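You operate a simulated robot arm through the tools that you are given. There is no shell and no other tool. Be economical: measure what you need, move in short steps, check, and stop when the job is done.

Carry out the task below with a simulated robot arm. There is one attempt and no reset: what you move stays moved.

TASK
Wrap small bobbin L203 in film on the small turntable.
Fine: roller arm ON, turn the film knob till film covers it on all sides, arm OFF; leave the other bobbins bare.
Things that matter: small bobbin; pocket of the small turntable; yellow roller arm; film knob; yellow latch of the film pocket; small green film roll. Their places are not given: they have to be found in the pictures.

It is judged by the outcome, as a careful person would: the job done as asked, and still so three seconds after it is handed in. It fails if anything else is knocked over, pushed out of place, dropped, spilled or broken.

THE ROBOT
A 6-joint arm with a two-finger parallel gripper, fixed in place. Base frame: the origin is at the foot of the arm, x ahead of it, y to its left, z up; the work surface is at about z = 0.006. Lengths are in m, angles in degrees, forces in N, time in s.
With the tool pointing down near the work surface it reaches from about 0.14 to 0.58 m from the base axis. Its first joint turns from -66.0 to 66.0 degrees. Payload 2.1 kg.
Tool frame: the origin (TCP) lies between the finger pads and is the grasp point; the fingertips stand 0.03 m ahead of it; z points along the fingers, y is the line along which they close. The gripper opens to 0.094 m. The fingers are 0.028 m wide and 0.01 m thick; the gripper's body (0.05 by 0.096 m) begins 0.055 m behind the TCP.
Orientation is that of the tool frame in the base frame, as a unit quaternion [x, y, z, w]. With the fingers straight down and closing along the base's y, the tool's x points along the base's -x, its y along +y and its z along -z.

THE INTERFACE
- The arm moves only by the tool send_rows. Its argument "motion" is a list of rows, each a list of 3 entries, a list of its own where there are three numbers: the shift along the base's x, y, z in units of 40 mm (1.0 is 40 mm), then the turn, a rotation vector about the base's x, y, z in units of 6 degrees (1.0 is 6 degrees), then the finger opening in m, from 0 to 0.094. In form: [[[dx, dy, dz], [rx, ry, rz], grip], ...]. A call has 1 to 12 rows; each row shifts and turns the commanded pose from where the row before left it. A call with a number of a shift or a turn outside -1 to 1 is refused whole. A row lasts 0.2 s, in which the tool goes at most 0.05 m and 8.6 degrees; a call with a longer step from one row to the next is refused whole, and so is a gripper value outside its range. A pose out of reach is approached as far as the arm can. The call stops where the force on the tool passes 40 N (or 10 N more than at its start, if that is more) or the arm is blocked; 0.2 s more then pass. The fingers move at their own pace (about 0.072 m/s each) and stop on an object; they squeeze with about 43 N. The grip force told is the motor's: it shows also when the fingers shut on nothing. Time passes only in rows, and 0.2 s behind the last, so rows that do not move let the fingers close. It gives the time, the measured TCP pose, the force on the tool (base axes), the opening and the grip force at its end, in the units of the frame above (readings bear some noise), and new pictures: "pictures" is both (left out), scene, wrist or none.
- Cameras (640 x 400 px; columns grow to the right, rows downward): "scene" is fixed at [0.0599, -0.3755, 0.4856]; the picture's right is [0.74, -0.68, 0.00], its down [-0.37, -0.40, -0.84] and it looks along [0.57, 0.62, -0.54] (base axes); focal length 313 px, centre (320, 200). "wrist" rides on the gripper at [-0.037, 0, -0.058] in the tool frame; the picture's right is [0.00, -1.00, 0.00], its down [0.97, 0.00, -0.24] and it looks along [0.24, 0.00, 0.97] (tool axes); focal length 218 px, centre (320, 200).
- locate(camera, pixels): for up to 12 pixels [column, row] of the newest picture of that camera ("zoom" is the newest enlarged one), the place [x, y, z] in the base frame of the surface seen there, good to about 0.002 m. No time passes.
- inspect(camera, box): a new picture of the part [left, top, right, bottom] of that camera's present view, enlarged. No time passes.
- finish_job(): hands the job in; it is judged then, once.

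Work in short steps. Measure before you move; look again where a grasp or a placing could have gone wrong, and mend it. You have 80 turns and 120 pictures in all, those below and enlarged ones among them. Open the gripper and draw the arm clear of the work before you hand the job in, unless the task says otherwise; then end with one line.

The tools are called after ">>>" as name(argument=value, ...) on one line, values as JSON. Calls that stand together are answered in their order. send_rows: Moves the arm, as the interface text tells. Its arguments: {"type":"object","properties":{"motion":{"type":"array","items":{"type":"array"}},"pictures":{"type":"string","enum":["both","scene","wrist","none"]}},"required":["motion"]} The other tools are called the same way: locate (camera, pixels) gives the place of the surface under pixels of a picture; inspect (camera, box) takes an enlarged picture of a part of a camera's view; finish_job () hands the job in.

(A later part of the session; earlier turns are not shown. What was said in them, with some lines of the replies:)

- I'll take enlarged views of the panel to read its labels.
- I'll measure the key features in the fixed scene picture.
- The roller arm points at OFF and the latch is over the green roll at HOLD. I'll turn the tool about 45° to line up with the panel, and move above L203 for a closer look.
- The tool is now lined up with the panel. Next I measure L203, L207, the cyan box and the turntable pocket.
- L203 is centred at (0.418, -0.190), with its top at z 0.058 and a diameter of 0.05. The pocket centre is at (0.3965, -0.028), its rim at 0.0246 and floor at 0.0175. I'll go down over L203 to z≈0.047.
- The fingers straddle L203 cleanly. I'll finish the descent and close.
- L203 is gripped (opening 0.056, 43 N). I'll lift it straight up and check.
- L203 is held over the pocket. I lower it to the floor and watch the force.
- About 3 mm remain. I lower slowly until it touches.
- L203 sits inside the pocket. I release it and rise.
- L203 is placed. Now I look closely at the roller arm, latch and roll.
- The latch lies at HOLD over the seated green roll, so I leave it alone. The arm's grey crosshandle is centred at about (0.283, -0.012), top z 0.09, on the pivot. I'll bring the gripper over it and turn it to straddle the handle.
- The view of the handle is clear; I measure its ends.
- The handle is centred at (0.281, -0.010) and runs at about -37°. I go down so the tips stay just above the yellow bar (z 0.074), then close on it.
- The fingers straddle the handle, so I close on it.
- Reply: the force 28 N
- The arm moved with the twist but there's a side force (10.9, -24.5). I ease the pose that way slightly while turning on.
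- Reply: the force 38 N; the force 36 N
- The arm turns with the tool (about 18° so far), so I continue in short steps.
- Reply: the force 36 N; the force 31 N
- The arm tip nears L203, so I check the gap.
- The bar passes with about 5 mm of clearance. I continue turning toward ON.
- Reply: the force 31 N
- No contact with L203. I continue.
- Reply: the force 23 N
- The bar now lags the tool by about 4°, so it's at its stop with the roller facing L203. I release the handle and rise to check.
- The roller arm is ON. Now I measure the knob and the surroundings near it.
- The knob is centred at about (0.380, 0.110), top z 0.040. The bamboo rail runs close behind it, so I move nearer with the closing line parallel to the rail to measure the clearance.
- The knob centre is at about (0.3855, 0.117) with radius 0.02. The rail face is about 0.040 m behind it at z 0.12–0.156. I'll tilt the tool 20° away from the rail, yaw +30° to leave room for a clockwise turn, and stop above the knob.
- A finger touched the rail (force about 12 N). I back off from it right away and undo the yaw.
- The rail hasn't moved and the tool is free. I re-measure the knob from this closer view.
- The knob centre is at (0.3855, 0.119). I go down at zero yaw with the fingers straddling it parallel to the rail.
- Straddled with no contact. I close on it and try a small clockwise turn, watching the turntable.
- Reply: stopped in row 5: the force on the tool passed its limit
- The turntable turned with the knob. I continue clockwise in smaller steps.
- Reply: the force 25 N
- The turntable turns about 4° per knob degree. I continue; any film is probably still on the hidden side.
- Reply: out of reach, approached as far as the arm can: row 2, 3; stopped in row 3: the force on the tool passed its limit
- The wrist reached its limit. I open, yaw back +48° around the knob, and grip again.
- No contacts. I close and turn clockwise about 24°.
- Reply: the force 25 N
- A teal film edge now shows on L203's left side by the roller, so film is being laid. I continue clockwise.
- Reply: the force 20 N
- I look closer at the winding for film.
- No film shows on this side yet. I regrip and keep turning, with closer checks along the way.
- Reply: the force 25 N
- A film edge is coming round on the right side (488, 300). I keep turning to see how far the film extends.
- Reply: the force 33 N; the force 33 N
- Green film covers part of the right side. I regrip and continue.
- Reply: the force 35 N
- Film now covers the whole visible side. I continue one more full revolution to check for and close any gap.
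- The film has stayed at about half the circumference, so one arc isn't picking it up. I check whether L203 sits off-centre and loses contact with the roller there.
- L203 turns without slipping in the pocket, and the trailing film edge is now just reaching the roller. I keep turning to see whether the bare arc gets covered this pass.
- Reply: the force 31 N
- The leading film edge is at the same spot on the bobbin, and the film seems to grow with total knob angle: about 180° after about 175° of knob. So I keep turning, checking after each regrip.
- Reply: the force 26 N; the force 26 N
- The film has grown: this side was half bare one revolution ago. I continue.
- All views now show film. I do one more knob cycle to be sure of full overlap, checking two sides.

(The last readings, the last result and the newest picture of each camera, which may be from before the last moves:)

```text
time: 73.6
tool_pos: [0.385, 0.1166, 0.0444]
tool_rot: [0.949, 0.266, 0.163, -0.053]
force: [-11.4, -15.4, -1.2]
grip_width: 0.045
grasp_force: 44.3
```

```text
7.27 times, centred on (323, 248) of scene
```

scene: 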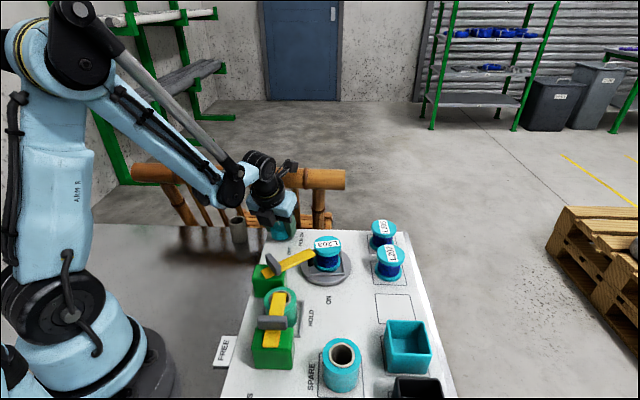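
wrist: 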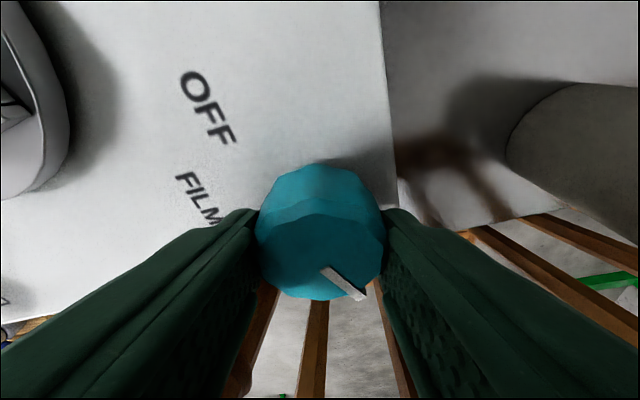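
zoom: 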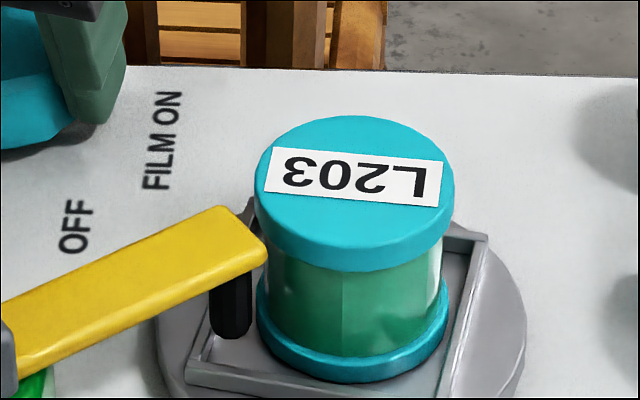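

All four sides of L203 are covered. I release the knob, back out away from the rail, and level the tool.

>>> send_rows(motion=[[[0, 0, 0], [0, 0, 0], 0.064], [[0, 0, 0], [0, 0, 0], 0.064], [[0, 0, 0], [0, 0, 0.95], 0.064], [[0, 0, 0], [0, 0, 0.95], 0.064], [[0, 0, 0], [0, 0, 0.95], 0.064], [[0, 0, 0], [0, 0, 0.9], 0.06], [[-0.2, -0.22, 0.6], [0, 0, 0], 0.06], [[-0.2, -0.2, 0.6], [0, 0, 0], 0.06], [[-0.2, -0.2, 0.7], [0, 0, 0], 0.06], [[-0.3, -0.3, 0.8], [0, 0, 0], 0.06], [[-0.3, -0.4, 0.9], [0, 0, 0], 0.06], [[-0.3, -0.4, 0.9], [0, 0, 0], 0.06]], pictures="none")

>>> send_rows(motion=[[[-0.2, -0.3, 0], [-0.59, 0.59, 0], 0.06], [[-0.2, -0.3, 0], [-0.59, 0.59, 0], 0.06], [[-0.2, -0.3, 0], [-0.59, 0.59, 0], 0.06], [[-0.2, -0.3, -0.1], [-0.59, 0.59, 0], 0.06], [[-0.1, -0.2, -0.1], [0, 0, 1], 0.06], [[0, 0, 0], [0, 0, 1], 0.06], [[0, 0, 0], [0, 0, 1], 0.06], [[0, 0, 0], [0, 0, 1], 0.06], [[0, 0, 0], [0, 0, 1], 0.06]])

```text
time: 76.2
tool_pos: [0.323, 0.0448, 0.2248]
tool_rot: [0.878, 0.446, 0.15, -0.086]
force: [0.0, 0.0, -0.6]
grip_width: 0.06
grasp_force: 0.0
```

```text
time: 78.2
tool_pos: [0.2884, -0.0085, 0.217]
tool_rot: [0.747, 0.664, -0.023, -0.025]
force: [0.1, -0.6, -0.6]
grip_width: 0.0597
grasp_force: 0.1
```

scene: 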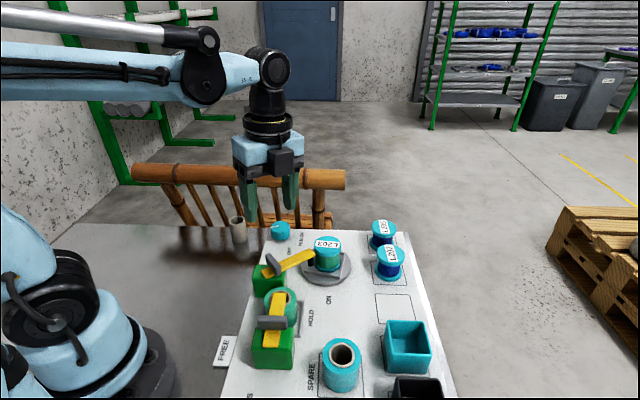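
wrist: 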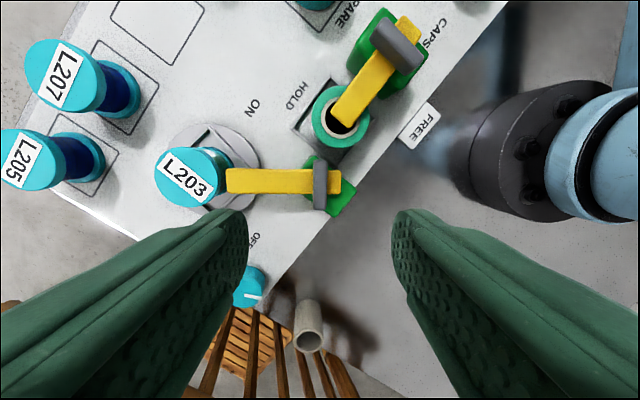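

The film is intact and nothing else moved. I fix the small leftover tilt and measure the handle.

>>> locate(camera="wrist", pixels=[[320, 163], [320, 185], [320, 207], [235, 181], [300, 181], [338, 181]])

>>> send_rows(motion=[[[-0.12, -0.1, -0.5], [-0.07, -0.65, 0], 0.05], [[-0.1, -0.05, -0.5], [0, 0, 0], 0.05]], pictures="none")

```text
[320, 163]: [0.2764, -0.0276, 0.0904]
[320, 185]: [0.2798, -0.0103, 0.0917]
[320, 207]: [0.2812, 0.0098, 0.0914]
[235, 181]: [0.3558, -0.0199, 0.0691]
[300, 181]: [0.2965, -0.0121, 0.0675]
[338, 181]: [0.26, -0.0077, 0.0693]
```

```text
time: 78.8
tool_pos: [0.282, -0.0144, 0.1777]
tool_rot: [0.748, 0.664, 0.001, 0.001]
force: [0.5, -0.4, 0.6]
grip_width: 0.05
grasp_force: 0.0
```

The arm is at -7° and the tool matches it. I go down onto the handle and close.

>>> send_rows(motion=[[[-0.06, 0.09, -0.7], [0, 0, 0], 0.05], [[0, 0, -0.7], [0, 0, 0], 0.05], [[0, 0, -0.44], [0, 0, 0], 0.05], [[0, 0, 0], [0, 0, 0], 0.05], [[0, 0, 0], [0, 0, 0], 0.005], [[0, 0, 0], [0, 0, 0], 0.005], [[0, 0, 0], [0, 0, 0], 0.005]])

```text
time: 80.4
tool_pos: [0.2776, -0.0104, 0.1027]
tool_rot: [0.748, 0.663, 0.001, 0.001]
force: [16.0, -0.3, -3.5]
grip_width: 0.0144
grasp_force: 8.1
```

scene: 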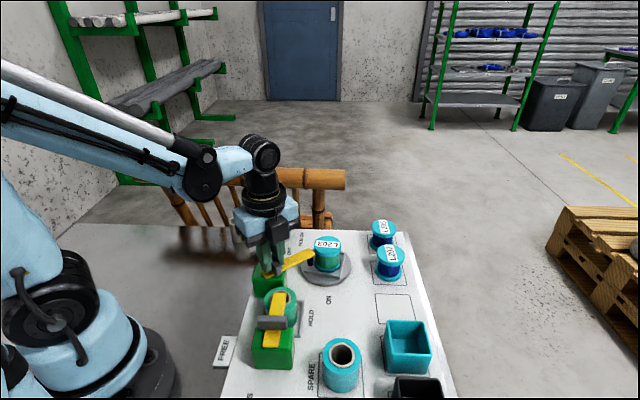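
wrist: 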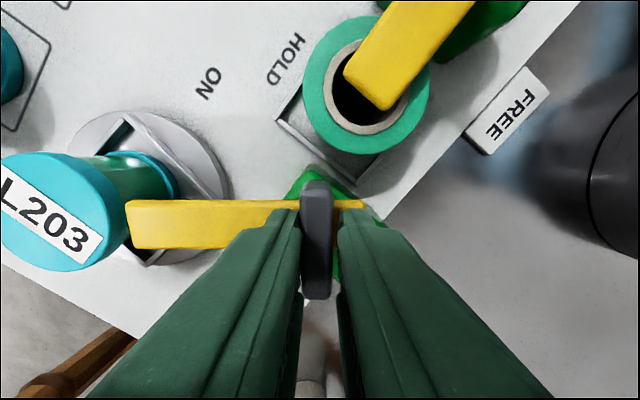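

I recentre slightly along +x and turn the handle counterclockwise toward OFF.

>>> send_rows(motion=[[[0.04, 0, 0], [0, 0, 0], 0.005], [[0, 0, 0], [0, 0, 0], 0.005], [[0, 0, 0], [0, 0, 0.5], 0.005], [[0, 0, 0], [0, 0, 0.5], 0.005], [[0, 0, 0], [0, 0, 0.5], 0.005], [[0, 0, 0], [0, 0, 0.5], 0.005], [[0, 0, 0], [0, 0, 0.5], 0.005], [[0, 0, 0], [0, 0, 0.5], 0.005], [[0, 0, 0], [0, 0, 0.5], 0.005], [[0, 0, 0], [0, 0, 0.5], 0.005], [[0, 0, 0], [0, 0, 0.5], 0.005]], pictures="none")

>>> send_rows(motion=[[[0, 0, 0], [0, 0, 0.5], 0.005], [[0, 0, 0], [0, 0, 0.5], 0.005], [[0, 0, 0], [0, 0, 0.5], 0.005], [[0, 0, 0], [0, 0, 0.5], 0.005], [[0, 0, 0], [0, 0, 0.5], 0.005], [[0, 0, 0], [0, 0, 0.5], 0.005], [[0, 0, 0], [0, 0, 0.5], 0.005], [[0, 0, 0], [0, 0, 0.5], 0.005], [[0, 0, 0], [0, 0, 0.5], 0.005]])

```text
time: 82.8
tool_pos: [0.2776, -0.0092, 0.1026]
tool_rot: [0.572, 0.821, 0.001, 0.0]
force: [4.3, 9.3, -30.8]
grip_width: 0.0118
grasp_force: 44.9
```

```text
time: 84.8
tool_pos: [0.2797, -0.0098, 0.1035]
tool_rot: [0.364, 0.931, 0.0, -0.002]
force: [-16.7, 11.7, 25.6]
grip_width: 0.0117
grasp_force: 45.4
```

scene: 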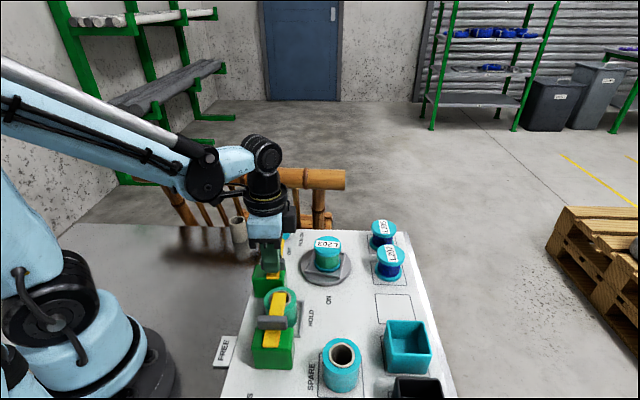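
wrist: 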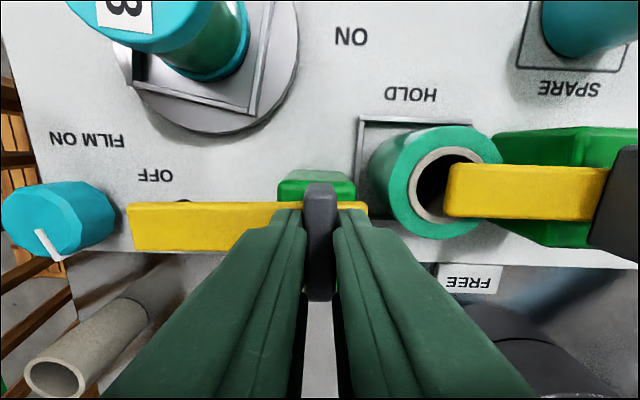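

The arm is near 47°; it started at about 52°. I turn it the last bit to the stop, release and rise.

>>> send_rows(motion=[[[0, 0, 0], [0, 0, 0.4], 0.005], [[0, 0, 0], [0, 0, 0.4], 0.005], [[0, 0, 0], [0, 0, 0.3], 0.005], [[0, 0, 0], [0, 0, 0.1], 0.005]], pictures="none")

>>> send_rows(motion=[[[0, 0, 0], [0, 0, 0], 0.05], [[0, 0, 0], [0, 0, 0], 0.05], [[0, 0, 0.5], [0, 0, 0], 0.05], [[0, 0, 0.8], [0, 0, 0], 0.05], [[0, 0, 0.8], [0, 0, 0], 0.06], [[0, 0, 0.6], [0, 0, 0], 0.06]])

```text
time: 85.8
tool_pos: [0.2784, -0.0105, 0.1028]
tool_rot: [0.306, 0.952, -0.001, -0.001]
force: [-13.4, 2.7, -9.8]
grip_width: 0.0127
grasp_force: 45.2
```

```text
time: 87.2
tool_pos: [0.2805, -0.0106, 0.2139]
tool_rot: [0.306, 0.952, 0.001, 0.0]
force: [0.3, 0.1, -0.5]
grip_width: 0.0599
grasp_force: 0.1
```

scene: 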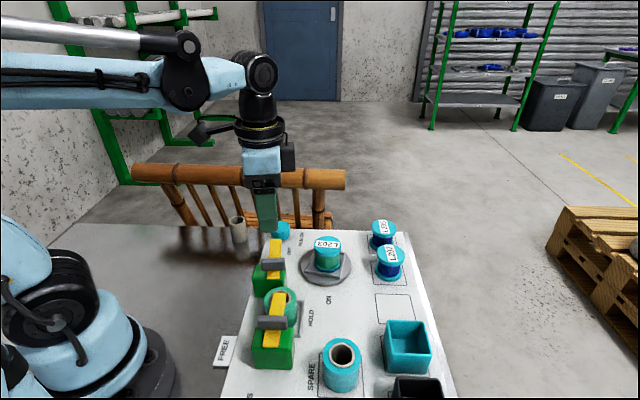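
wrist: 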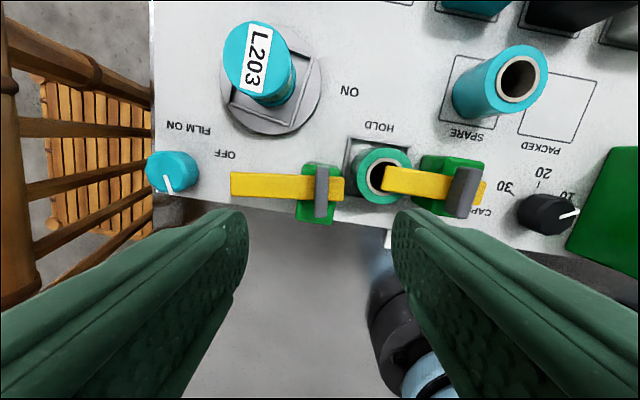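

The arm is back at OFF. A final look at the film from both sides.

>>> inspect(camera="scene", box=[250, 210, 410, 310])

>>> inspect(camera="wrist", box=[210, 0, 350, 220])

```text
4.00 times, centred on (330, 260) of scene
```

zoom: 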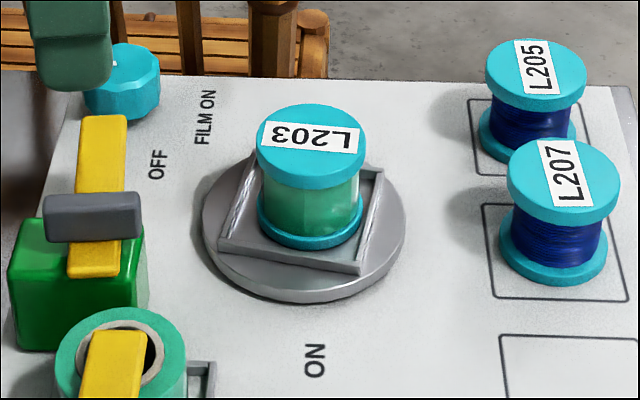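

```text
1.82 times, centred on (280, 110) of wrist
```

zoom: 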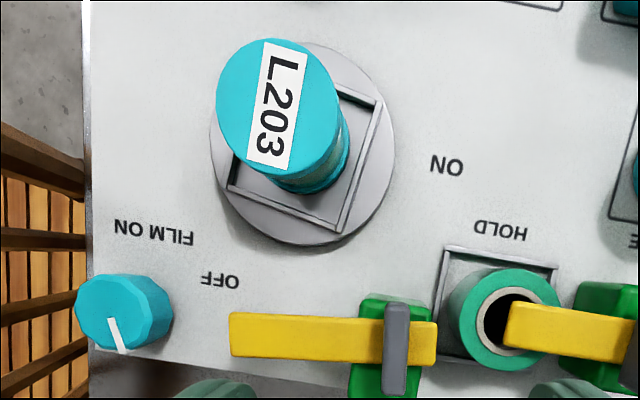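

L203 is wrapped all round, the arm is OFF, and the other bobbins are bare and in place. I draw the arm clear and hand in.

>>> send_rows(motion=[[[-0.1, 0, 0.8], [0, 0, 0], 0.09], [[-0.1, 0, 0.8], [0, 0, 0], 0.09], [[0, 0, 0.5], [0, 0, 0], 0.09]], pictures="none")

>>> finish_job()

```text
time: 88.0
tool_pos: [0.2724, -0.0098, 0.2972]
tool_rot: [0.307, 0.952, 0.001, 0.0]
force: [-0.8, 0.5, 0.0]
grip_width: 0.09
grasp_force: 0.0
```

```text
The job is handed in.
```

L203 is wrapped in film on all sides and sits in the turntable pocket, the roller arm is back at OFF, and the other bobbins are bare and in place; a finger lightly touched the bamboo rail once, but the rail did not move.
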